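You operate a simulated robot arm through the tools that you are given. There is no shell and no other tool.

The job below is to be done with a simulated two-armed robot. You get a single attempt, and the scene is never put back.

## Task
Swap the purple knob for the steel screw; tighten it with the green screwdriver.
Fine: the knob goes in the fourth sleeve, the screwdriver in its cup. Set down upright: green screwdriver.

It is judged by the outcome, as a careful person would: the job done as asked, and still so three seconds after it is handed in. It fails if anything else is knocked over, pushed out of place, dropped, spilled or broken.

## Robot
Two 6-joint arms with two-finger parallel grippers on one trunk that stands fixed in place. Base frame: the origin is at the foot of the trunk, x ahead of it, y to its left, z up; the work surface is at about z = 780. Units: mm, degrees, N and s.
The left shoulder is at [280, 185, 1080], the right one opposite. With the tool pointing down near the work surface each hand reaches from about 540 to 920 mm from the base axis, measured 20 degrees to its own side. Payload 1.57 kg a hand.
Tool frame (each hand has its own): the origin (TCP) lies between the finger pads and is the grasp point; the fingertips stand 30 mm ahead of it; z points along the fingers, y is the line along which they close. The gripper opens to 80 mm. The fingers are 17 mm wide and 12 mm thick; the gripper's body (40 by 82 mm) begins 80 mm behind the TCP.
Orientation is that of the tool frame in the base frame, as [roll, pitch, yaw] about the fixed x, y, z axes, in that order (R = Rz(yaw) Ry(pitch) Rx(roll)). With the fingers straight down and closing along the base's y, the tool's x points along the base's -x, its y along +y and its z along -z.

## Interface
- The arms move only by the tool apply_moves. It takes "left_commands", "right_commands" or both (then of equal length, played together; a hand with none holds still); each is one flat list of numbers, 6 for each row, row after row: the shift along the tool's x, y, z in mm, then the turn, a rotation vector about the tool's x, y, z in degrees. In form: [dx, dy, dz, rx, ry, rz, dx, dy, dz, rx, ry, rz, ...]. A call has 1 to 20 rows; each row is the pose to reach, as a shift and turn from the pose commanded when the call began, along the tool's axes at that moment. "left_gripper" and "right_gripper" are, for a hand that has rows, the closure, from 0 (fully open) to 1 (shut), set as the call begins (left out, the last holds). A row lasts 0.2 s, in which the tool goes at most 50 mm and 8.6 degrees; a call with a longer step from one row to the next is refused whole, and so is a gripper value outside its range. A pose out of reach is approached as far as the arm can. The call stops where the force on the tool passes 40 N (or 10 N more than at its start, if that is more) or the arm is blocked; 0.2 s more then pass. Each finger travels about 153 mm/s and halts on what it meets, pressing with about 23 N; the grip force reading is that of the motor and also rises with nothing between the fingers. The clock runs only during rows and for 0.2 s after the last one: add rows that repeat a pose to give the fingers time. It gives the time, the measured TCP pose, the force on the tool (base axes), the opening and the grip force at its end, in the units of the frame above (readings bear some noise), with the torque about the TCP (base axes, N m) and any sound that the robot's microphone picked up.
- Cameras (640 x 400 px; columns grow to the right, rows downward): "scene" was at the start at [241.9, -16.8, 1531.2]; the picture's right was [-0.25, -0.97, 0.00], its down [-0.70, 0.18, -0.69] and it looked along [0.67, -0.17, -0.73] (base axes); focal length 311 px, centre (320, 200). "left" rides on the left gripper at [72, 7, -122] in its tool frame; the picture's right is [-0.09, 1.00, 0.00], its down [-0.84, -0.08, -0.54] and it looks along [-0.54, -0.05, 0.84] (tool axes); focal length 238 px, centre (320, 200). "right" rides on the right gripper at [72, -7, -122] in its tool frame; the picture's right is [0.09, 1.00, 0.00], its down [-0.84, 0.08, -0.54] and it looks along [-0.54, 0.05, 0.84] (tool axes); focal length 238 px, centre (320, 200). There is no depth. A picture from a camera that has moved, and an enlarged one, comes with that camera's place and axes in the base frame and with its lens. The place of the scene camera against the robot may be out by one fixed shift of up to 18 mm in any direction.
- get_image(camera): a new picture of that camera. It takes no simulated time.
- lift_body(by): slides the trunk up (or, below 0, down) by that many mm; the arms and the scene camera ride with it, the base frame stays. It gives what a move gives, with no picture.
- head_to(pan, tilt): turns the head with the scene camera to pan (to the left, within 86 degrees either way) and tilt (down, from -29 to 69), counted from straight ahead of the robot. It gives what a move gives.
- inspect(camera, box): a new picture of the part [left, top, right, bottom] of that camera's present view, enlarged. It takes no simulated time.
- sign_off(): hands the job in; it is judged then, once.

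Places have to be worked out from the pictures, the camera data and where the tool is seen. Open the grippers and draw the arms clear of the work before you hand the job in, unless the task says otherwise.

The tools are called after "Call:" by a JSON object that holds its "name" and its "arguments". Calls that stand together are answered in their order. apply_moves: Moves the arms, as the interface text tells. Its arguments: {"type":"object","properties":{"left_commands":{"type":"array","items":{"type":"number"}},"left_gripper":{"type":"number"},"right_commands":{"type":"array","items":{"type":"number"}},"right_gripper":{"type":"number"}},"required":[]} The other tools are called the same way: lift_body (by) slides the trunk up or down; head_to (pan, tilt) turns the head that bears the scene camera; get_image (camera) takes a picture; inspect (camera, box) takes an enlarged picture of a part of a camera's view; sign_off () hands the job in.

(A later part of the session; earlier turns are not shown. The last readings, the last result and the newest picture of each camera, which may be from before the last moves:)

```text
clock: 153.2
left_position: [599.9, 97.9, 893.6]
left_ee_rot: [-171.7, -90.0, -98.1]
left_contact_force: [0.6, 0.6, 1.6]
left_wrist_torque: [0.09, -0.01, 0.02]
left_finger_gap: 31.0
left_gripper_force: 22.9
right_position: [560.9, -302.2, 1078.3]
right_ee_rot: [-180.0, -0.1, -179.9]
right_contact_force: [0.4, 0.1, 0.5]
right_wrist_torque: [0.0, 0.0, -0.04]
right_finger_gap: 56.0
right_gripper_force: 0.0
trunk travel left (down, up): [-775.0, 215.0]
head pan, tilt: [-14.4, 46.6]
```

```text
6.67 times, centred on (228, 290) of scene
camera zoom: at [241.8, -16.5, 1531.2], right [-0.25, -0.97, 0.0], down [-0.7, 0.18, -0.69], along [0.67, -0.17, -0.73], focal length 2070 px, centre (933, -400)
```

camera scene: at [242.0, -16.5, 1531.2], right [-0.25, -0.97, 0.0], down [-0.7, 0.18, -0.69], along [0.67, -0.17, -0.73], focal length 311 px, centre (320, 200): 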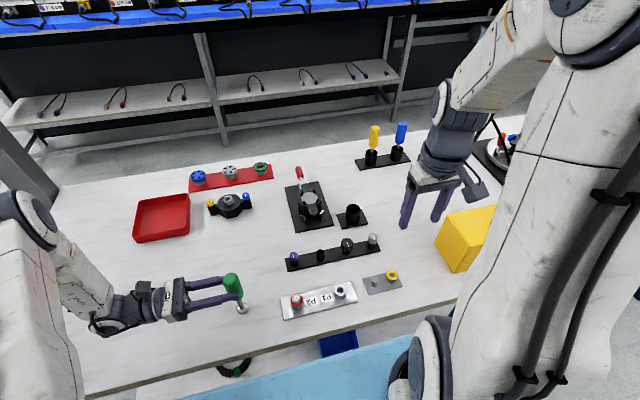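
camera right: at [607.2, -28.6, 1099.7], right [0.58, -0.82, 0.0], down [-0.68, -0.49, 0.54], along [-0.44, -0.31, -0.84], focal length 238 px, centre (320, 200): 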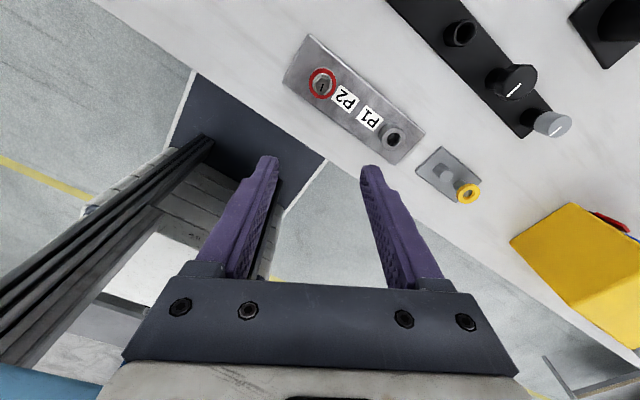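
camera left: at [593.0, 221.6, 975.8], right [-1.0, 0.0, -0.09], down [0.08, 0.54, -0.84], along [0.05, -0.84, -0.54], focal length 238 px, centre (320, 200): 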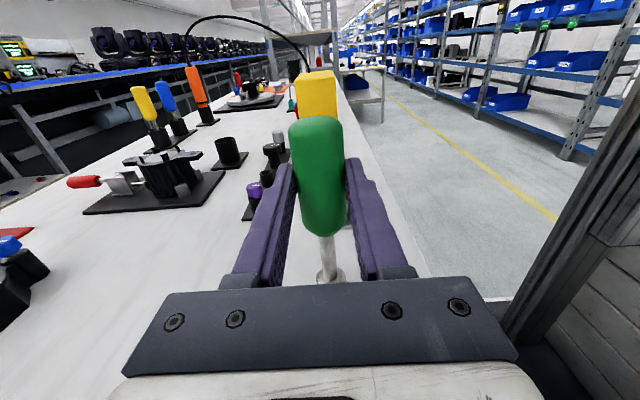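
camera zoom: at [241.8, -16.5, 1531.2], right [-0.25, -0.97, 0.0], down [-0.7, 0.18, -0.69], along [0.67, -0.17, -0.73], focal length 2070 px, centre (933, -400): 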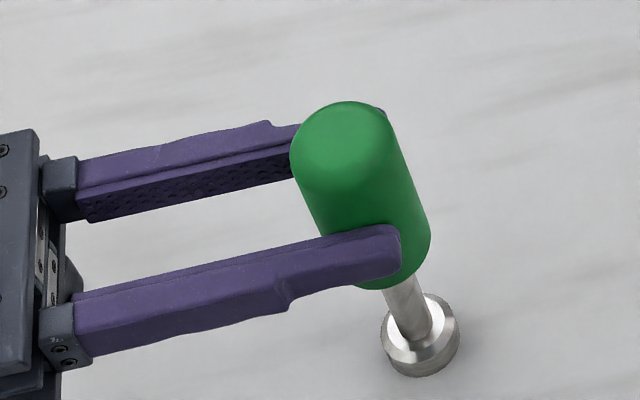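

The socket is resting on the table and the driver is vertical within about 1°. Now I bring the right hand over the top of the handle, keeping well above it at first.

Call:
{"name": "apply_moves", "arguments": {"right_commands": [-1, 15, 0, 0, 0, 0, -5, 50, 0, 0, 0, 0, -10, 95, 5, 0, 0, 0, -15, 140, 10, 0, 0, 0, -20, 185, 15, 0, 0, 0, -25, 230, 20, 0, 0, 0, -30, 275, 25, 0, 0, 0, -35, 320, 30, 0, 0, 0, -38, 355, 35, 0, 0, 0, -40, 375, 38, 0, 0, 0, -40, 379, 38, 0, 0, 0, -40, 379, 38, 0, 0, 0]}}

Call:
{"name": "get_image", "arguments": {"camera": "right"}}

Call:
{"name": "inspect", "arguments": {"camera": "right", "box": [270, 60, 370, 160]}}

Call:
{"name": "get_image", "arguments": {"camera": "scene"}}

```text
clock: 155.8
left_position: [599.1, 100.6, 892.9]
left_ee_rot: [-14.1, -90.0, 104.2]
left_contact_force: [-0.5, -0.1, 4.0]
left_wrist_torque: [-0.14, 0.01, 0.01]
left_finger_gap: 31.1
left_gripper_force: 23.3
right_position: [599.6, 79.0, 1039.0]
right_ee_rot: [180.0, -0.1, 179.9]
right_contact_force: [-0.7, 0.8, -0.3]
right_wrist_torque: [0.01, -0.03, 0.03]
right_finger_gap: 55.8
right_gripper_force: 0.0
trunk travel left (down, up): [-775.0, 215.0]
head pan, tilt: [-14.4, 46.6]
```

```text
taken
camera right: at [527.5, 71.9, 1161.8], right [-0.09, 1.0, 0.0], down [0.84, 0.08, 0.54], along [0.54, 0.05, -0.84], focal length 238 px, centre (320, 200)
```

right: 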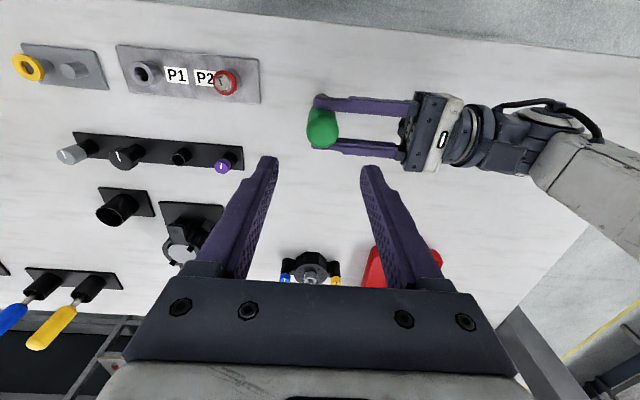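

```text
4.00 times, centred on (320, 110) of right
camera zoom: at [527.5, 71.9, 1161.8], right [-0.09, 1.0, 0.0], down [0.84, 0.08, 0.54], along [0.54, 0.05, -0.84], focal length 953 px, centre (320, 560)
```

zoom: 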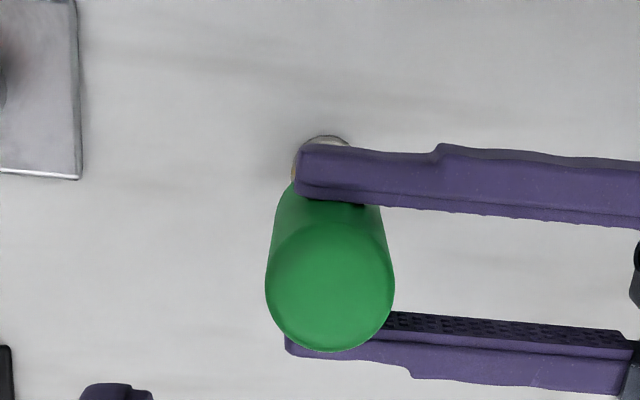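

```text
taken
camera scene: at [241.7, -16.5, 1531.2], right [-0.25, -0.97, 0.0], down [-0.7, 0.18, -0.69], along [0.67, -0.17, -0.73], focal length 311 px, centre (320, 200)
```

scene: 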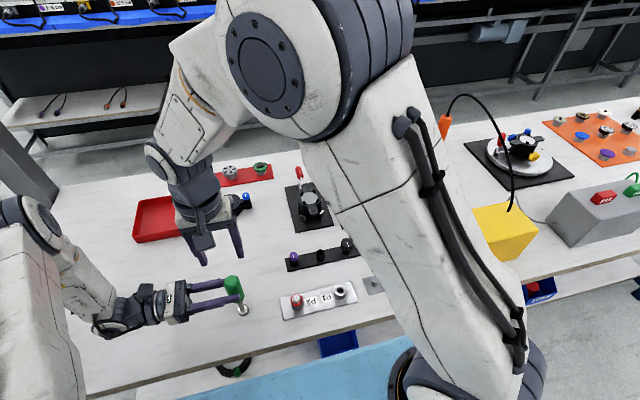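

The handle axis is at about (598.3, 81), 2 mm toward +y and 1.3 mm toward -x of the tool axis. I correct and lower to just above the handle top to check again.

Call:
{"name": "apply_moves", "arguments": {"right_commands": [1.3, 2.1, 15, 0, 0, 0, 1.3, 2.1, 38, 0, 0, 0, 1.3, 2.1, 60, 0, 0, 0, 1.3, 2.1, 74, 0, 0, 0, 1.3, 2.1, 74, 0, 0, 0]}}

Call:
{"name": "get_image", "arguments": {"camera": "right"}}

Call:
{"name": "inspect", "arguments": {"camera": "right", "box": [256, 90, 384, 190]}}

```text
clock: 157.0
left_position: [600.5, 99.5, 892.5]
left_ee_rot: [-19.2, -89.9, 109.4]
left_contact_force: [-0.4, 0.0, 4.4]
left_wrist_torque: [-0.06, 0.03, -0.03]
left_finger_gap: 31.1
left_gripper_force: 23.0
right_position: [598.4, 79.6, 965.2]
right_ee_rot: [-180.0, 0.0, 180.0]
right_contact_force: [0.7, 0.7, 0.0]
right_wrist_torque: [0.0, 0.03, 0.01]
right_finger_gap: 56.0
right_gripper_force: 0.0
trunk travel left (down, up): [-775.0, 215.0]
head pan, tilt: [-14.4, 46.6]
```

```text
taken
camera right: at [526.4, 73.5, 1087.8], right [-0.09, 1.0, 0.0], down [0.84, 0.08, 0.54], along [0.54, 0.05, -0.84], focal length 238 px, centre (320, 200)
```

right: 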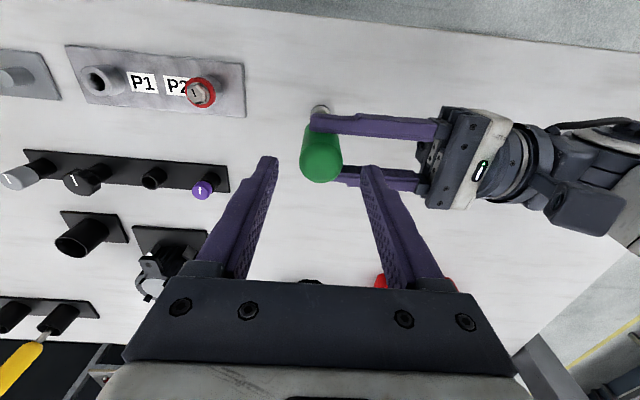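

```text
4.00 times, centred on (320, 140) of right
camera zoom: at [526.4, 73.5, 1087.8], right [-0.09, 1.0, 0.0], down [0.84, 0.08, 0.54], along [0.54, 0.05, -0.84], focal length 953 px, centre (320, 440)
```

zoom: 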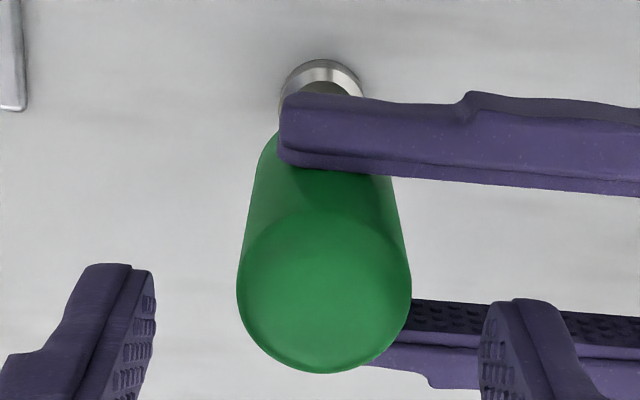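

The alignment is within about 0.5 mm. I lower the right hand so its fingers straddle the handle on the ±y sides, between the left fingers, watching for contact.

Call:
{"name": "apply_moves", "arguments": {"right_commands": [0.5, 0.3, 12, 0, 0, 0, 0.5, 0.3, 26, 0, 0, 0, 0.5, 0.3, 40, 0, 0, 0, 0.5, 0.3, 54, 0, 0, 0, 0.5, 0.3, 64, 0, 0, 0, 0.5, 0.3, 64, 0, 0, 0]}}

Call:
{"name": "get_image", "arguments": {"camera": "right"}}

Call:
{"name": "inspect", "arguments": {"camera": "scene", "box": [150, 200, 290, 330]}}

```text
clock: 158.4
left_position: [599.3, 99.0, 892.9]
left_ee_rot: [-12.6, -90.0, 102.6]
left_contact_force: [-0.8, 0.6, 4.3]
left_wrist_torque: [-0.05, 0.02, -0.03]
left_finger_gap: 31.4
left_gripper_force: 23.3
right_position: [597.2, 80.3, 902.0]
right_ee_rot: [180.0, 0.0, 180.0]
right_contact_force: [0.1, 0.2, 0.0]
right_wrist_torque: [-0.02, -0.01, -0.03]
right_finger_gap: 56.2
right_gripper_force: 0.0
trunk travel left (down, up): [-775.0, 215.0]
head pan, tilt: [-14.4, 46.6]
```

```text
taken
camera right: at [525.4, 74.2, 1023.4], right [-0.09, 1.0, 0.0], down [0.84, 0.08, 0.54], along [0.54, 0.05, -0.84], focal length 238 px, centre (320, 200)
```

right: 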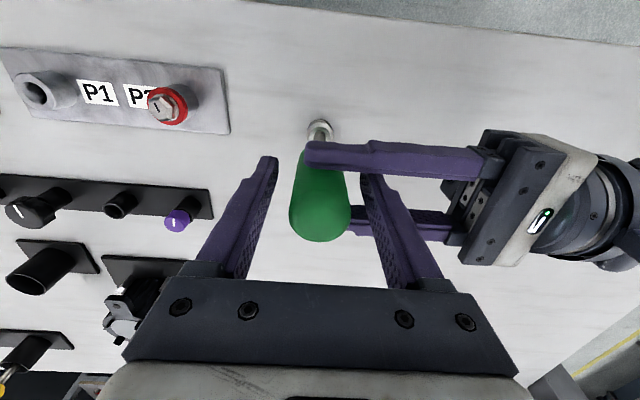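

```text
3.08 times, centred on (220, 265) of scene
camera zoom: at [241.8, -16.5, 1531.2], right [-0.25, -0.97, 0.0], down [-0.7, 0.18, -0.69], along [0.67, -0.17, -0.73], focal length 956 px, centre (628, 0)
```

zoom: 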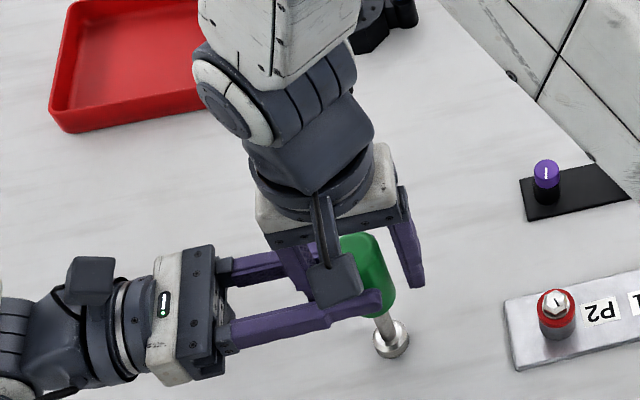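

The right fingers straddle the handle without contact. I close the right gripper on it.

Call:
{"name": "apply_moves", "arguments": {"right_commands": [0, 0, 0, 0, 0, 0, 0, 0, 0, 0, 0, 0, 0, 0, 0, 0, 0, 0], "right_gripper": 0.8}}

Call:
{"name": "apply_moves", "arguments": {"left_commands": [0, 0, 0, 0, 0, 0, 0, 0, 0, 0, 0, 0], "left_gripper": 0.25}}

Call:
{"name": "get_image", "arguments": {"camera": "right"}}

Call:
{"name": "inspect", "arguments": {"camera": "scene", "box": [150, 200, 290, 330]}}

```text
clock: 159.2
left_position: [600.0, 99.6, 894.5]
left_ee_rot: [11.4, -90.0, 78.8]
left_contact_force: [-0.1, -0.9, 4.6]
left_wrist_torque: [-0.06, 0.0, -0.02]
left_finger_gap: 31.4
left_gripper_force: 23.3
right_position: [596.8, 80.4, 900.9]
right_ee_rot: [179.9, 0.1, 180.0]
right_contact_force: [0.7, 0.8, -3.1]
right_wrist_torque: [0.01, 0.0, -0.01]
right_finger_gap: 31.8
right_gripper_force: 23.4
trunk travel left (down, up): [-775.0, 215.0]
head pan, tilt: [-14.4, 46.6]
```

```text
clock: 159.8
left_position: [599.3, 99.5, 892.6]
left_ee_rot: [128.2, -89.9, -38.0]
left_contact_force: [-0.9, 0.0, 0.1]
left_wrist_torque: [0.0, 0.03, 0.01]
left_finger_gap: 60.2
left_gripper_force: 0.0
right_position: [597.7, 80.6, 900.8]
right_ee_rot: [180.0, 0.1, 180.0]
right_contact_force: [0.6, -0.8, -0.3]
right_wrist_torque: [-0.04, -0.01, 0.04]
right_finger_gap: 31.4
right_gripper_force: 23.0
trunk travel left (down, up): [-775.0, 215.0]
head pan, tilt: [-14.4, 46.6]
```

```text
taken
camera right: at [525.6, 74.2, 1023.5], right [-0.09, 1.0, 0.0], down [0.84, 0.08, 0.54], along [0.54, 0.05, -0.84], focal length 238 px, centre (320, 200)
```

right: 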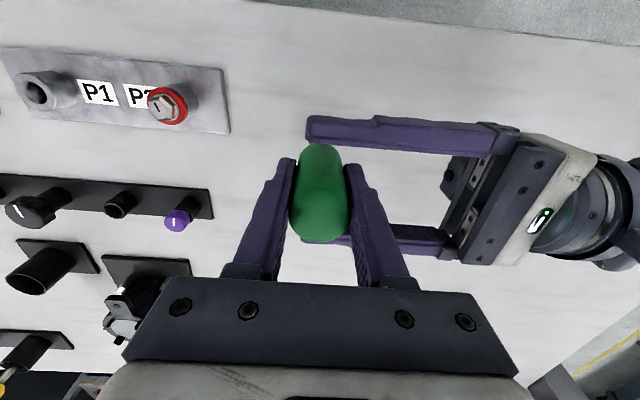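

```text
3.08 times, centred on (220, 265) of scene
camera zoom: at [242.0, -16.5, 1531.1], right [-0.25, -0.97, 0.0], down [-0.7, 0.18, -0.69], along [0.67, -0.17, -0.73], focal length 956 px, centre (628, 0)
```

zoom: 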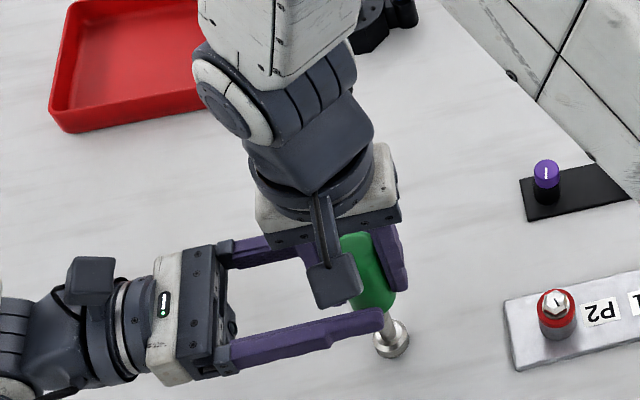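

The right hand now holds the driver and the left is released. While the driver rests on the table, I back the left hand off and roll it 180° so its camera looks upward, to read the socket's hex orientation from below.

Call:
{"name": "apply_moves", "arguments": {"left_commands": [0, 0, -12, 0, 0, 0, 0, 0, -30, 0, 0, 0, 5, 0, -50, 0, 0, 0, 20, 0, -52, 0, 0, 0, 35, 0, -52, 0, 0, 0, 35, 0, -52, 0, 0, 8, 35, 0, -52, 0, 0, 16, 35, 0, -52, 0, 0, 24, 35, 0, -52, 0, 0, 32, 35, 0, -52, 0, 0, 40, 35, 0, -52, 0, 0, 48, 35, 0, -52, 0, 0, 56, 35, 0, -52, 0, 0, 64, 35, 0, -52, 0, 0, 72, 35, 0, -52, 0, 0, 80, 35, 0, -52, 0, 0, 88]}}

Call:
{"name": "get_image", "arguments": {"camera": "left"}}

Call:
{"name": "get_image", "arguments": {"camera": "scene"}}

```text
clock: 163.2
left_position: [599.8, 151.5, 929.3]
left_ee_rot: [-90.1, -1.8, -179.9]
left_contact_force: [0.0, 0.4, 0.7]
left_wrist_torque: [0.03, -0.04, -0.02]
left_finger_gap: 60.3
left_gripper_force: 0.1
right_position: [597.8, 80.0, 902.2]
right_ee_rot: [-180.0, 0.1, 180.0]
right_contact_force: [-0.3, 0.0, 0.2]
right_wrist_torque: [0.02, 0.01, -0.01]
right_finger_gap: 31.4
right_gripper_force: 23.1
trunk travel left (down, up): [-775.0, 215.0]
head pan, tilt: [-14.4, 46.6]
```

```text
taken
camera left: at [528.0, 273.7, 924.1], right [0.06, 0.0, -1.0], down [0.84, 0.54, 0.05], along [0.54, -0.84, 0.03], focal length 238 px, centre (320, 200)
```

left: 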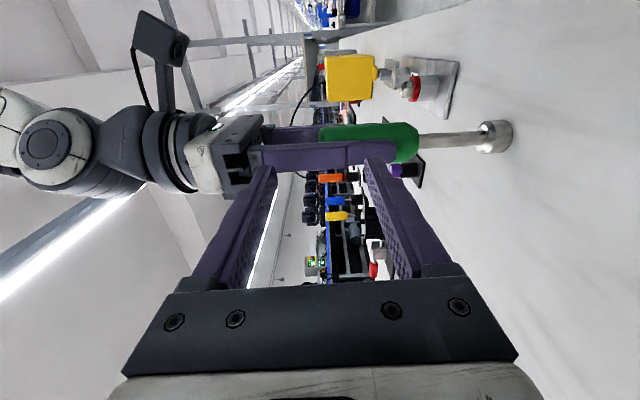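

```text
taken
camera scene: at [241.9, -16.5, 1531.2], right [-0.25, -0.97, 0.0], down [-0.7, 0.18, -0.69], along [0.67, -0.17, -0.73], focal length 311 px, centre (320, 200)
```

scene: 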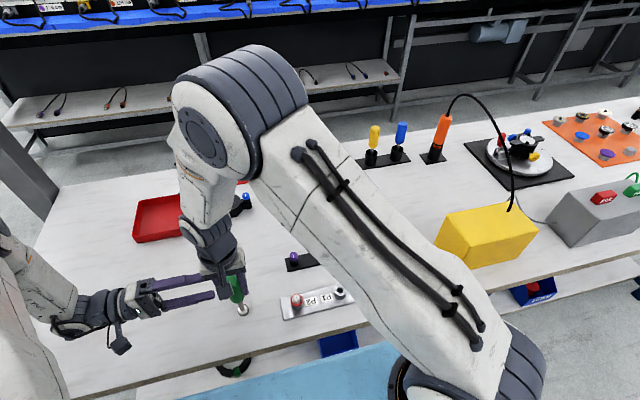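

The roll is going fine with the tips clear of the right hand. I complete the remaining 92°.

Call:
{"name": "apply_moves", "arguments": {"left_commands": [0, 0, 0, 0, 0, 8, 0, 0, 0, 0, 0, 16, 0, 0, 0, 0, 0, 24, 0, 0, 0, 0, 0, 32, 0, 0, 0, 0, 0, 40, 0, 0, 0, 0, 0, 48, 0, 0, 0, 0, 0, 56, 0, 0, 0, 0, 0, 64, 0, 0, 0, 0, 0, 72, 0, 0, 0, 0, 0, 80, 0, 0, 0, 0, 0, 88, 0, 0, 0, 0, 0, 92]}}

Call:
{"name": "get_image", "arguments": {"camera": "left"}}

```text
clock: 165.8
left_position: [628.6, 165.9, 932.8]
left_ee_rot: [-91.6, 89.7, 178.3]
left_contact_force: [-0.8, -0.4, -0.4]
left_wrist_torque: [-0.01, -0.01, 0.01]
left_finger_gap: 60.0
left_gripper_force: 0.1
left hand out of reach, approached as far as the arm can: row 11, 12
right_position: [597.5, 80.2, 902.3]
right_ee_rot: [-180.0, 0.0, 180.0]
right_contact_force: [-0.2, -0.4, -0.2]
right_wrist_torque: [-0.01, 0.01, 0.0]
right_finger_gap: 31.3
right_gripper_force: 23.0
trunk travel left (down, up): [-775.0, 215.0]
head pan, tilt: [-14.4, 46.6]
```

```text
taken
camera left: at [635.6, 289.0, 860.1], right [1.0, 0.0, 0.09], down [-0.07, 0.54, 0.84], along [-0.05, -0.84, 0.54], focal length 238 px, centre (320, 200)
```

left: 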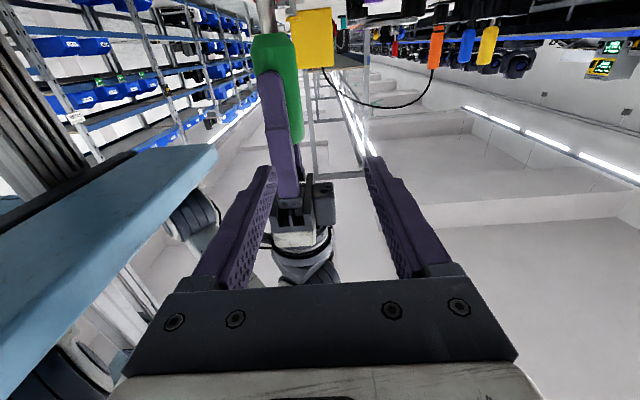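

The left camera now looks upward from below. I raise the driver straight up and bring it over, so the socket mouth is in view.

Call:
{"name": "apply_moves", "arguments": {"right_commands": [0, 0, -10, 0, 0, 0, 0, 0, -40, 0, 0, 0, 0, 0, -85, 0, 0, 0, 0, 0, -130, 0, 0, 0, 0, 0, -175, 0, 0, 0, -8, 15, -215, 0, 0, 0, -18, 45, -238, 0, 0, 0, -25, 65, -240, 0, 0, 0]}}

Call:
{"name": "get_image", "arguments": {"camera": "left"}}

Call:
{"name": "inspect", "arguments": {"camera": "left", "box": [270, 190, 350, 280]}}

```text
clock: 167.6
left_position: [628.5, 166.9, 932.3]
left_ee_rot: [-93.4, 89.6, 176.5]
left_contact_force: [1.0, 0.6, -0.3]
left_wrist_torque: [0.02, 0.01, -0.01]
left_finger_gap: 59.9
left_gripper_force: 0.1
right_position: [621.4, 145.7, 1142.6]
right_ee_rot: [-179.9, 0.0, -180.0]
right_contact_force: [1.1, 0.9, -1.5]
right_wrist_torque: [0.0, 0.0, -0.02]
right_finger_gap: 31.4
right_gripper_force: 23.0
trunk travel left (down, up): [-775.0, 215.0]
head pan, tilt: [-14.4, 46.6]
```

```text
taken
camera left: at [635.4, 289.0, 860.1], right [1.0, 0.0, 0.08], down [-0.07, 0.54, 0.84], along [-0.05, -0.84, 0.54], focal length 238 px, centre (320, 200)
```

left: 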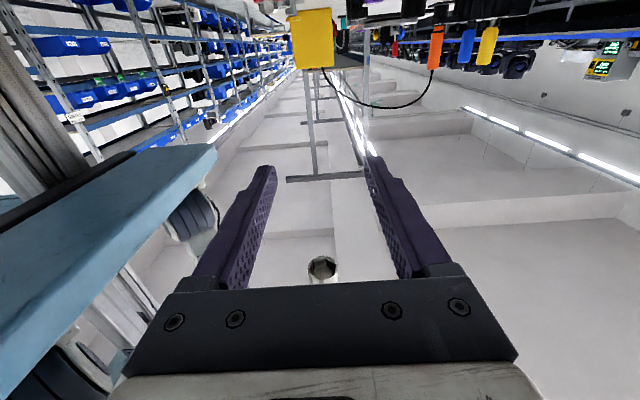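

```text
4.44 times, centred on (310, 235) of left
camera zoom: at [635.4, 289.0, 860.1], right [1.0, 0.0, 0.08], down [-0.07, 0.54, 0.84], along [-0.05, -0.84, 0.54], focal length 1059 px, centre (364, 44)
```

zoom: 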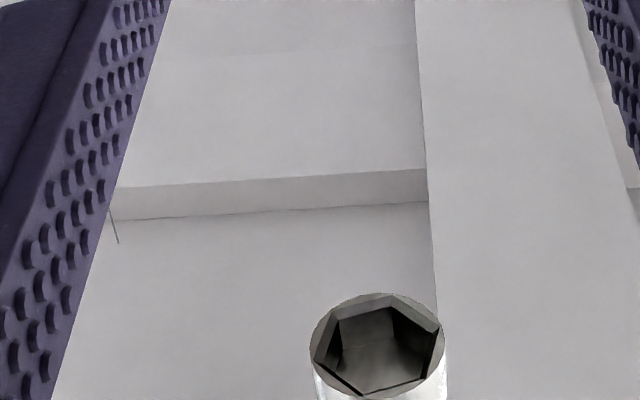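

Excellent, I can see right into the socket. I zoom in to measure the hex angle.

Call:
{"name": "inspect", "arguments": {"camera": "left", "box": [300, 250, 345, 285]}}

```text
11.43 times, centred on (322, 268) of left
camera zoom: at [635.4, 289.0, 860.1], right [1.0, 0.0, 0.08], down [-0.07, 0.54, 0.84], along [-0.05, -0.84, 0.54], focal length 2724 px, centre (291, -571)
```

zoom: 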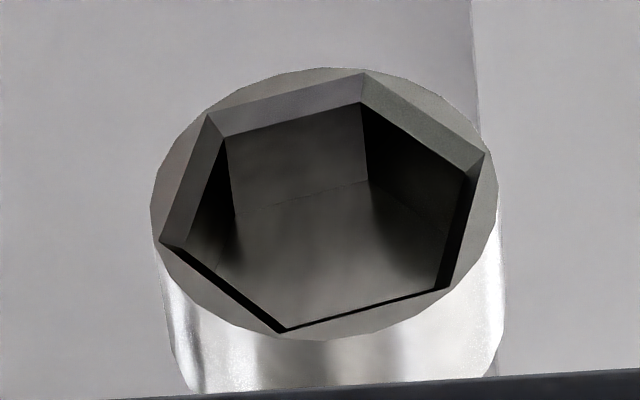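

The socket's corners are at 45° (mod 60°) in the base frame with the hand at yaw 180, and the screw's corners are at about 46°, so they match at this yaw. I carry the driver to above P2.

Call:
{"name": "apply_moves", "arguments": {"right_commands": [3, -15, 5, 0, 0, 0, 8, -45, 20, 0, 0, 0, 14, -80, 45, 0, 0, 0, 21, -115, 75, 0, 0, 0, 28, -148, 105, 0, 0, 0, 35, -175, 130, 0, 0, 0, 40, -192, 150, 0, 0, -1, 41, -196, 157, 0, 0, -1]}}

Call:
{"name": "inspect", "arguments": {"camera": "right", "box": [285, 75, 355, 150]}}

Call:
{"name": "inspect", "arguments": {"camera": "left", "box": [230, 0, 310, 70]}}

Call:
{"name": "inspect", "arguments": {"camera": "scene", "box": [270, 250, 340, 320]}}

```text
clock: 169.4
left_position: [628.1, 165.3, 933.1]
left_ee_rot: [-93.3, 89.4, 176.6]
left_contact_force: [-0.7, 0.5, -0.4]
left_wrist_torque: [-0.02, 0.01, -0.01]
left_finger_gap: 59.8
left_gripper_force: 0.1
right_position: [581.7, -48.6, 983.9]
right_ee_rot: [179.9, 0.0, -179.0]
right_contact_force: [-0.3, -0.8, -0.7]
right_wrist_torque: [-0.02, 0.01, -0.01]
right_finger_gap: 31.2
right_gripper_force: 23.3
trunk travel left (down, up): [-775.0, 215.0]
head pan, tilt: [-14.4, 46.6]
```

```text
5.33 times, centred on (320, 112) of right
camera zoom: at [510.5, -57.8, 1106.1], right [-0.11, 0.99, 0.0], down [0.84, 0.09, 0.54], along [0.54, 0.06, -0.84], focal length 1271 px, centre (320, 667)
```

zoom: 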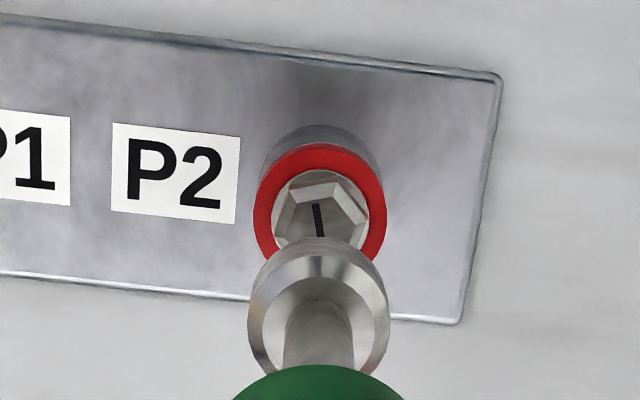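

```text
5.71 times, centred on (270, 35) of left
camera zoom: at [635.4, 289.0, 860.1], right [1.0, 0.0, 0.08], down [-0.07, 0.54, 0.84], along [-0.05, -0.84, 0.54], focal length 1362 px, centre (606, 1143)
```

zoom: 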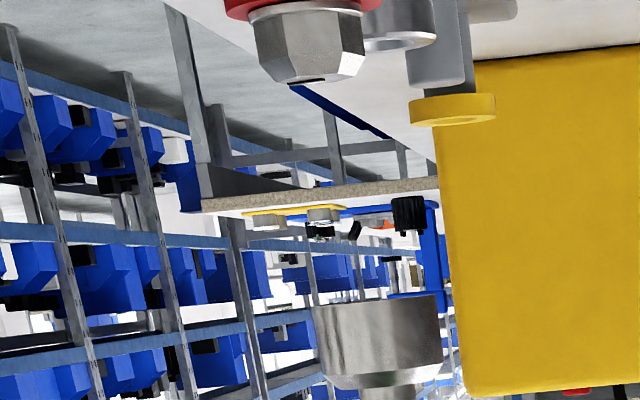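

```text
5.71 times, centred on (305, 285) of scene
camera zoom: at [242.0, -16.6, 1531.2], right [-0.25, -0.97, 0.0], down [-0.7, 0.18, -0.69], along [0.67, -0.17, -0.73], focal length 1775 px, centre (406, -286)
```

zoom: 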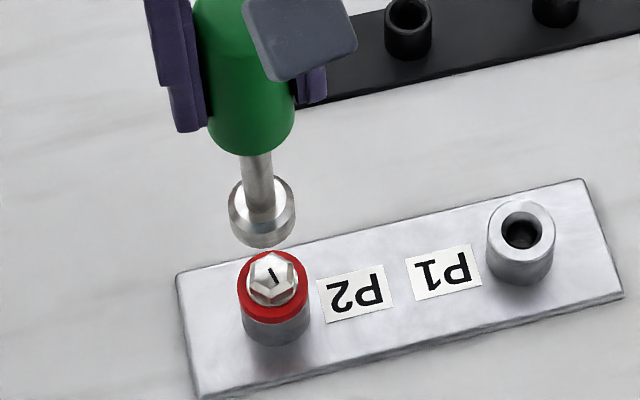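

The right and left views both show the socket several millimetres too far toward +x of the screw. I shift 4.5 mm toward -x, a little toward +y, lower 18 mm, and re-measure close up.

Call:
{"name": "apply_moves", "arguments": {"right_commands": [2.5, 0.4, 6, 0, 0, 0, 4.5, 0.4, 12, 0, 0, 0, 4.5, 0.4, 18, 0, 0, 0]}}

Call:
{"name": "inspect", "arguments": {"camera": "right", "box": [285, 85, 355, 160]}}

Call:
{"name": "inspect", "arguments": {"camera": "left", "box": [230, 0, 310, 70]}}

Call:
{"name": "inspect", "arguments": {"camera": "scene", "box": [270, 250, 340, 320]}}

```text
clock: 170.2
left_position: [628.7, 165.9, 931.5]
left_ee_rot: [-93.5, 89.5, 176.3]
left_contact_force: [0.3, -0.2, 1.2]
left_wrist_torque: [-0.01, -0.05, 0.04]
left_finger_gap: 59.8
left_gripper_force: 0.1
right_position: [577.4, -48.6, 967.0]
right_ee_rot: [180.0, 0.0, -179.1]
right_contact_force: [0.1, 0.9, -0.2]
right_wrist_torque: [0.02, 0.0, -0.03]
right_finger_gap: 31.3
right_gripper_force: 23.1
trunk travel left (down, up): [-775.0, 215.0]
head pan, tilt: [-14.4, 46.6]
```

```text
5.33 times, centred on (320, 122) of right
camera zoom: at [505.9, -57.2, 1088.6], right [-0.11, 0.99, 0.0], down [0.84, 0.09, 0.54], along [0.54, 0.06, -0.84], focal length 1271 px, centre (320, 613)
```

zoom: 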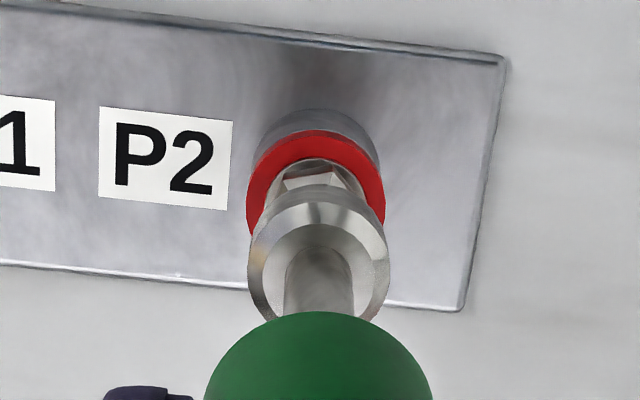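

```text
5.71 times, centred on (270, 35) of left
camera zoom: at [635.4, 289.0, 860.1], right [1.0, 0.0, 0.08], down [-0.07, 0.54, 0.84], along [-0.05, -0.84, 0.54], focal length 1362 px, centre (606, 1143)
```

zoom: 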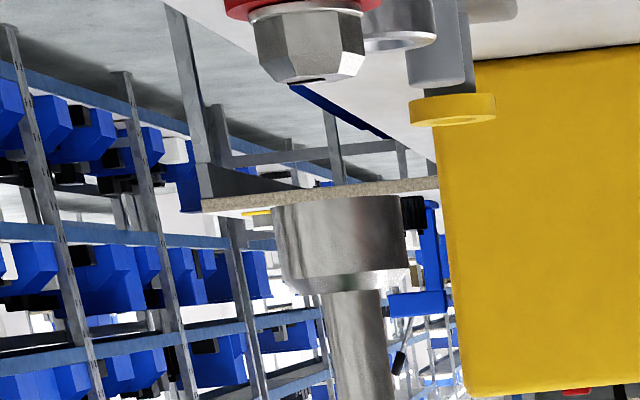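

```text
5.71 times, centred on (305, 285) of scene
camera zoom: at [241.9, -16.5, 1531.2], right [-0.25, -0.97, 0.0], down [-0.7, 0.18, -0.69], along [0.67, -0.17, -0.73], focal length 1775 px, centre (406, -286)
```

zoom: 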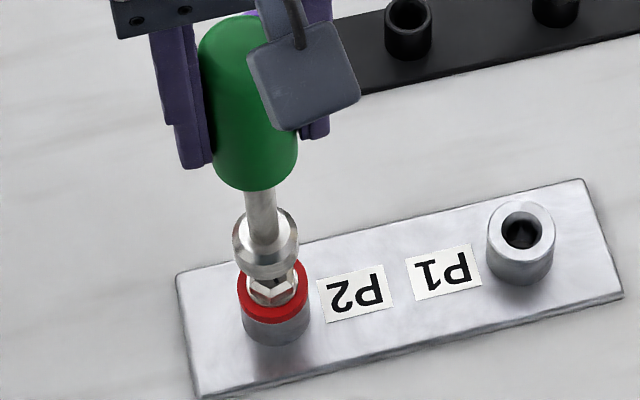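

The socket is now within about 0.5 mm of the screw in both directions and about 20 mm above the head. I make the small trims and lower 16 mm.

Call:
{"name": "apply_moves", "arguments": {"right_commands": [-0.4, -0.3, 8, 0, 0, 0, -0.4, -0.3, 16, 0, 0, 0]}}

Call:
{"name": "inspect", "arguments": {"camera": "right", "box": [285, 95, 355, 170]}}

Call:
{"name": "inspect", "arguments": {"camera": "left", "box": [230, 0, 310, 70]}}

Call:
{"name": "inspect", "arguments": {"camera": "scene", "box": [280, 260, 328, 310]}}

```text
clock: 170.8
left_position: [628.5, 168.1, 932.2]
left_ee_rot: [-93.2, 89.5, 176.6]
left_contact_force: [0.8, -0.6, 0.6]
left_wrist_torque: [0.0, 0.03, 0.03]
left_finger_gap: 59.9
left_gripper_force: 0.1
right_position: [578.5, -50.8, 950.8]
right_ee_rot: [180.0, 0.0, -179.0]
right_contact_force: [0.1, 0.1, -1.4]
right_wrist_torque: [0.01, -0.05, 0.02]
right_finger_gap: 31.4
right_gripper_force: 23.3
trunk travel left (down, up): [-775.0, 215.0]
head pan, tilt: [-14.4, 46.6]
```

```text
5.33 times, centred on (320, 132) of right
camera zoom: at [506.6, -58.0, 1073.2], right [-0.11, 0.99, 0.0], down [0.84, 0.09, 0.54], along [0.54, 0.06, -0.84], focal length 1271 px, centre (320, 560)
```

zoom: 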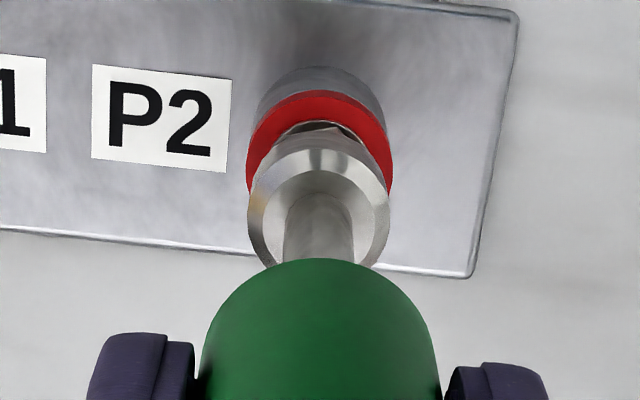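

```text
5.71 times, centred on (270, 35) of left
camera zoom: at [635.4, 289.1, 860.1], right [1.0, 0.0, 0.08], down [-0.07, 0.54, 0.84], along [-0.05, -0.84, 0.54], focal length 1362 px, centre (606, 1143)
```

zoom: 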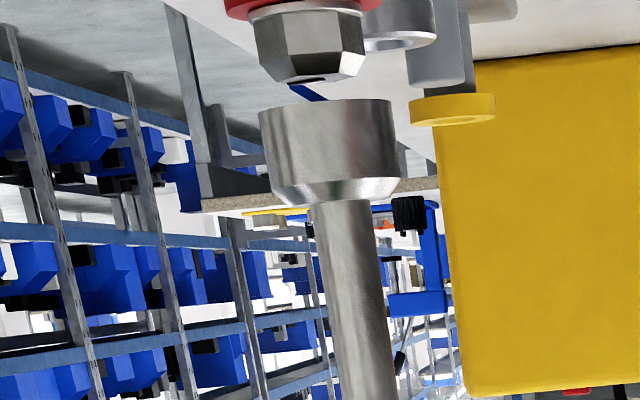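

```text
8.00 times, centred on (304, 285) of scene
camera zoom: at [241.9, -16.5, 1531.2], right [-0.25, -0.97, 0.0], down [-0.7, 0.18, -0.69], along [0.67, -0.17, -0.73], focal length 2484 px, centre (448, -480)
```

zoom: 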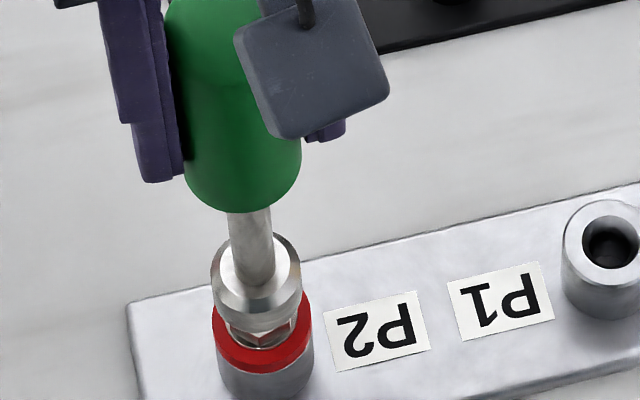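

Aligned within 0.3 mm in both views, with about 4 mm to go. I lower in small steps and watch the force as the socket meets the hex.

Call:
{"name": "apply_moves", "arguments": {"right_commands": [0, 0, 2, 0, 0, 0, 0, 0, 4, 0, 0, 0, 0, 0, 6, 0, 0, 0]}}

Call:
{"name": "inspect", "arguments": {"camera": "left", "box": [230, 0, 310, 70]}}

Call:
{"name": "inspect", "arguments": {"camera": "scene", "box": [280, 260, 328, 310]}}

```text
clock: 171.6
left_position: [628.7, 168.6, 932.8]
left_ee_rot: [-93.3, 89.5, 176.6]
left_contact_force: [-0.5, 0.4, 0.5]
left_wrist_torque: [0.0, -0.04, -0.01]
left_finger_gap: 59.7
left_gripper_force: 0.0
right_position: [578.8, -49.8, 944.3]
right_ee_rot: [180.0, 0.0, -179.2]
right_contact_force: [0.1, -0.2, -1.3]
right_wrist_torque: [-0.01, -0.02, -0.01]
right_finger_gap: 31.7
right_gripper_force: 22.9
trunk travel left (down, up): [-775.0, 215.0]
head pan, tilt: [-14.4, 46.6]
```

```text
5.71 times, centred on (270, 35) of left
camera zoom: at [635.4, 289.1, 860.1], right [1.0, 0.0, 0.08], down [-0.07, 0.54, 0.84], along [-0.05, -0.84, 0.54], focal length 1362 px, centre (606, 1143)
```

zoom: 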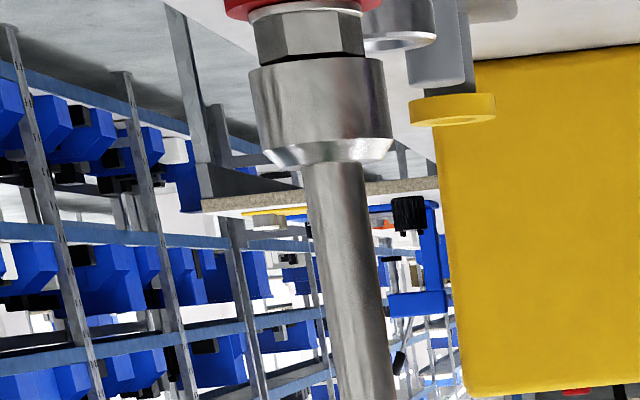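

```text
8.00 times, centred on (304, 285) of scene
camera zoom: at [241.9, -16.5, 1531.2], right [-0.25, -0.97, 0.0], down [-0.7, 0.18, -0.69], along [0.67, -0.17, -0.73], focal length 2484 px, centre (448, -480)
```

zoom: 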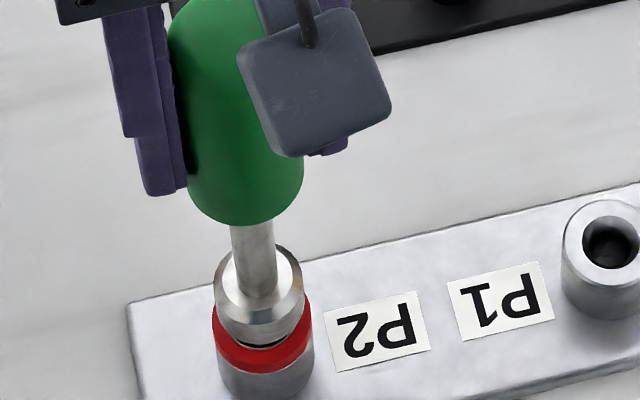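

The socket is sliding over the hex freely. I lower another 4.5 mm to seat it on the flange.

Call:
{"name": "apply_moves", "arguments": {"right_commands": [0, 0, 1.5, 0, 0, 0, 0, 0, 3, 0, 0, 0, 0, 0, 4.5, 0, 0, 0]}}

Call:
{"name": "inspect", "arguments": {"camera": "left", "box": [230, 0, 310, 70]}}

Call:
{"name": "inspect", "arguments": {"camera": "scene", "box": [280, 260, 328, 310]}}

```text
clock: 172.4
left_position: [628.3, 167.6, 931.9]
left_ee_rot: [-93.7, 89.6, 176.4]
left_contact_force: [0.6, 0.5, 0.0]
left_wrist_torque: [0.0, 0.02, 0.0]
left_finger_gap: 60.3
left_gripper_force: 0.0
right_position: [578.2, -50.7, 940.9]
right_ee_rot: [-179.9, -0.1, -179.0]
right_contact_force: [0.0, -0.8, -1.6]
right_wrist_torque: [-0.01, -0.03, 0.01]
right_finger_gap: 31.6
right_gripper_force: 23.3
trunk travel left (down, up): [-775.0, 215.0]
head pan, tilt: [-14.4, 46.6]
```

```text
5.71 times, centred on (270, 35) of left
camera zoom: at [635.4, 289.1, 860.1], right [1.0, 0.0, 0.08], down [-0.07, 0.54, 0.84], along [-0.05, -0.84, 0.54], focal length 1362 px, centre (606, 1143)
```

zoom: 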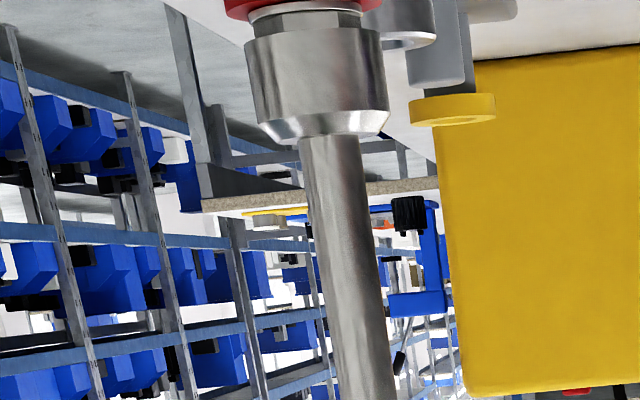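

```text
8.00 times, centred on (304, 285) of scene
camera zoom: at [241.9, -16.5, 1531.2], right [-0.25, -0.97, 0.0], down [-0.7, 0.18, -0.69], along [0.67, -0.17, -0.73], focal length 2484 px, centre (448, -480)
```

zoom: 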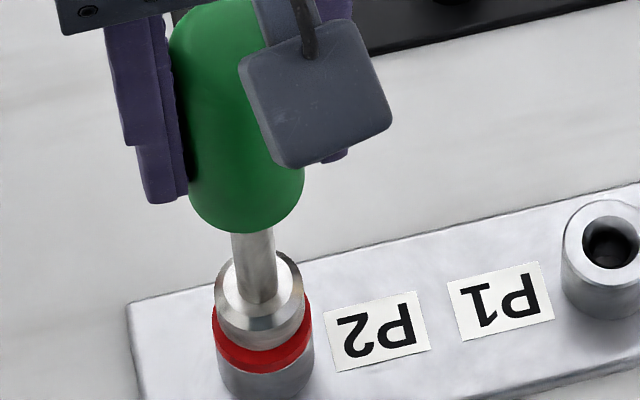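

About 3 mm remains to the flange. I lower it and then turn clockwise 56° in small steps, watching the torque, and staying well within the wrist range.

Call:
{"name": "apply_moves", "arguments": {"right_commands": [0, 0, 1.5, 0, 0, 0, 0, 0, 3, 0, 0, 0]}}

Call:
{"name": "apply_moves", "arguments": {"right_commands": [0, 0, 0.2, 0, 0, 4, 0, 0, 0.3, 0, 0, 12, 0, 0, 0.4, 0, 0, 20, 0, 0, 0.5, 0, 0, 28, 0, 0, 0.6, 0, 0, 36]}}

Call:
{"name": "inspect", "arguments": {"camera": "left", "box": [230, 0, 310, 70]}}

Call:
{"name": "inspect", "arguments": {"camera": "right", "box": [285, 95, 355, 170]}}

```text
clock: 173.0
left_position: [628.9, 168.0, 932.4]
left_ee_rot: [-93.2, 89.5, 176.7]
left_contact_force: [1.0, -1.0, 0.1]
left_wrist_torque: [-0.02, 0.0, 0.01]
left_finger_gap: 59.6
left_gripper_force: 0.1
right_position: [577.3, -49.8, 937.3]
right_ee_rot: [-179.9, -0.1, -179.0]
right_contact_force: [0.2, 0.1, -0.5]
right_wrist_torque: [0.03, -0.01, 0.0]
right_finger_gap: 31.5
right_gripper_force: 23.4
trunk travel left (down, up): [-775.0, 215.0]
head pan, tilt: [-14.4, 46.6]
```

```text
clock: 174.2
left_position: [627.7, 167.7, 932.2]
left_ee_rot: [-92.8, 89.6, 177.1]
left_contact_force: [1.0, 0.2, -0.1]
left_wrist_torque: [-0.01, 0.0, -0.01]
left_finger_gap: 60.2
left_gripper_force: 0.1
right_position: [578.7, -49.7, 937.3]
right_ee_rot: [-180.0, 0.0, 144.9]
right_contact_force: [-0.5, 2.2, -0.4]
right_wrist_torque: [0.3, 0.0, 0.39]
right_finger_gap: 31.4
right_gripper_force: 23.0
trunk travel left (down, up): [-775.0, 215.0]
head pan, tilt: [-14.4, 46.6]
```

```text
5.71 times, centred on (270, 35) of left
camera zoom: at [635.4, 289.2, 860.1], right [1.0, 0.0, 0.08], down [-0.07, 0.54, 0.84], along [-0.05, -0.84, 0.54], focal length 1362 px, centre (606, 1143)
```

zoom: 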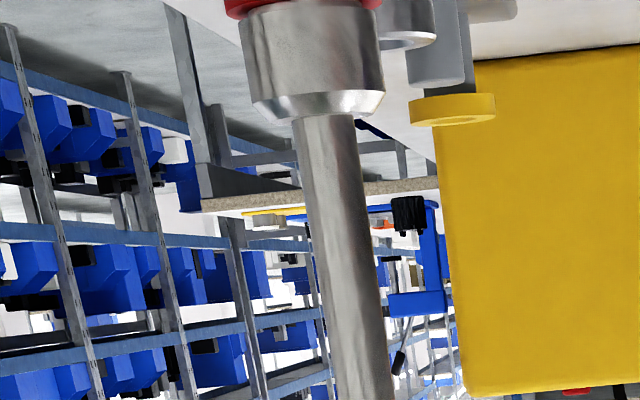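

```text
5.33 times, centred on (320, 132) of right
camera zoom: at [515.3, -13.2, 1059.2], right [0.5, 0.87, 0.0], down [0.73, -0.42, 0.54], along [0.47, -0.27, -0.84], focal length 1271 px, centre (320, 560)
```

zoom: 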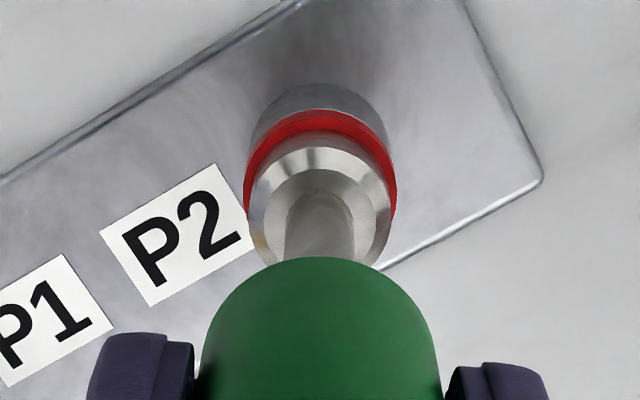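

Torque has jumped to 0.39 N·m, so the screw is now going tight. I give it another 24° to confirm it holds firmly.

Call:
{"name": "apply_moves", "arguments": {"right_commands": [0, 0, 0.1, 0, 0, 8, 0, 0, 0.2, 0, 0, 16, 0, 0, 0.2, 0, 0, 24]}}

Call:
{"name": "inspect", "arguments": {"camera": "right", "box": [285, 95, 355, 170]}}

Call:
{"name": "inspect", "arguments": {"camera": "left", "box": [230, 0, 310, 70]}}

```text
clock: 175.0
left_position: [628.9, 167.1, 932.2]
left_ee_rot: [-92.8, 89.6, 177.1]
left_contact_force: [-0.3, -0.1, 0.3]
left_wrist_torque: [0.02, 0.03, 0.01]
left_finger_gap: 60.0
left_gripper_force: 0.0
right_position: [578.4, -50.0, 937.0]
right_ee_rot: [180.0, 0.1, 120.7]
right_contact_force: [3.1, 3.3, 1.9]
right_wrist_torque: [0.36, -0.39, 0.07]
right_finger_gap: 32.0
right_gripper_force: 23.2
trunk travel left (down, up): [-775.0, 215.0]
head pan, tilt: [-14.4, 46.6]
```

```text
5.33 times, centred on (320, 132) of right
camera zoom: at [535.8, 9.1, 1059.0], right [0.81, 0.59, 0.0], down [0.49, -0.68, 0.54], along [0.32, -0.44, -0.84], focal length 1271 px, centre (320, 560)
```

zoom: 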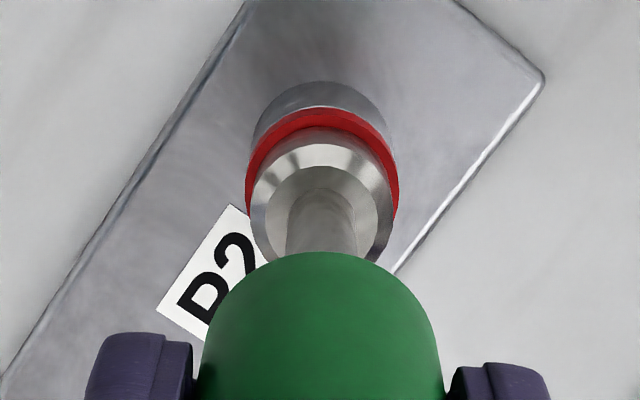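

```text
5.71 times, centred on (270, 35) of left
camera zoom: at [635.5, 289.2, 860.1], right [1.0, 0.0, 0.08], down [-0.07, 0.54, 0.84], along [-0.05, -0.84, 0.54], focal length 1362 px, centre (606, 1143)
```

zoom: 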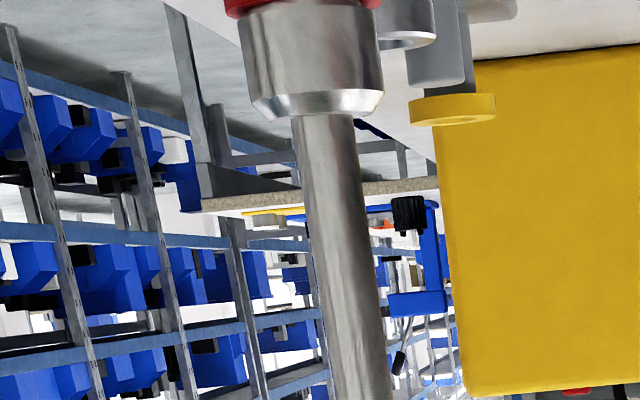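

The torque dropped, either because the handle slipped in the grip or because the screw moved. I turn another 24° to see whether it climbs again.

Call:
{"name": "apply_moves", "arguments": {"right_commands": [0, 0, 0.1, 0, 0, 8, 0, 0, 0.2, 0, 0, 16, 0, 0, 0.2, 0, 0, 24]}}

Call:
{"name": "inspect", "arguments": {"camera": "right", "box": [285, 95, 355, 170]}}

Call:
{"name": "inspect", "arguments": {"camera": "scene", "box": [280, 260, 328, 310]}}

```text
clock: 175.8
left_position: [627.5, 166.6, 932.3]
left_ee_rot: [-92.3, 89.5, 177.6]
left_contact_force: [-0.3, -0.3, -0.5]
left_wrist_torque: [0.02, 0.01, 0.01]
left_finger_gap: 60.1
left_gripper_force: 0.0
right_position: [578.9, -48.2, 937.0]
right_ee_rot: [179.9, 0.0, 96.8]
right_contact_force: [6.8, 3.3, 0.5]
right_wrist_torque: [0.5, -0.8, 0.29]
right_finger_gap: 32.5
right_gripper_force: 23.4
trunk travel left (down, up): [-775.0, 215.0]
head pan, tilt: [-14.4, 46.6]
```

```text
5.33 times, centred on (320, 132) of right
camera zoom: at [563.4, 21.3, 1058.8], right [0.98, 0.21, 0.0], down [0.18, -0.82, 0.54], along [0.12, -0.53, -0.84], focal length 1271 px, centre (320, 560)
```

zoom: 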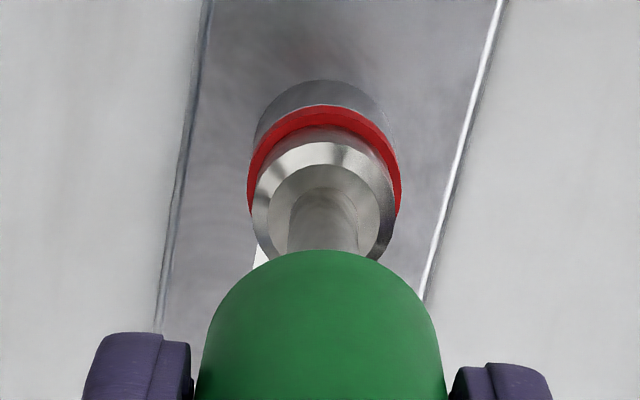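

```text
8.00 times, centred on (304, 285) of scene
camera zoom: at [242.2, -16.3, 1531.1], right [-0.25, -0.97, 0.0], down [-0.7, 0.18, -0.69], along [0.67, -0.17, -0.73], focal length 2484 px, centre (448, -480)
```

zoom: 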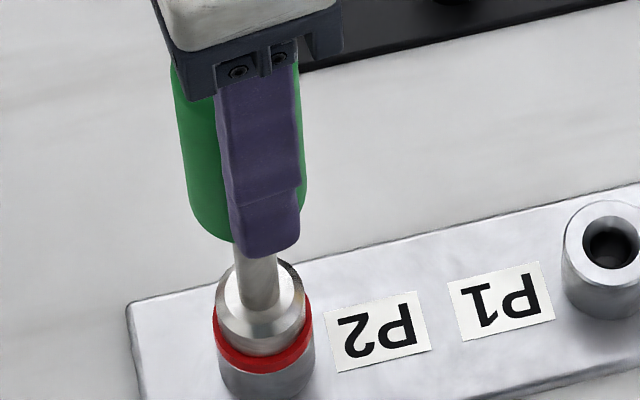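

Torque climbs again to 0.29 N·m with the handle slipping in the grip, so the screw is tight. I relax the torque and side load slightly before lifting off.

Call:
{"name": "apply_moves", "arguments": {"right_commands": [0.3, 0.7, 0, 0, 0, -4, 0.3, 0.7, 0, 0, 0, -7]}}

```text
clock: 176.4
left_position: [629.2, 167.9, 932.2]
left_ee_rot: [-92.2, 89.5, 177.6]
left_contact_force: [-0.1, -0.3, -0.1]
left_wrist_torque: [0.03, 0.02, 0.02]
left_finger_gap: 59.9
left_gripper_force: 0.1
right_position: [579.0, -49.9, 937.3]
right_ee_rot: [179.9, 0.0, 104.1]
right_contact_force: [4.4, 5.7, -0.4]
right_wrist_torque: [0.58, -0.52, -0.01]
right_finger_gap: 32.3
right_gripper_force: 23.2
trunk travel left (down, up): [-775.0, 215.0]
head pan, tilt: [-14.4, 46.6]
```

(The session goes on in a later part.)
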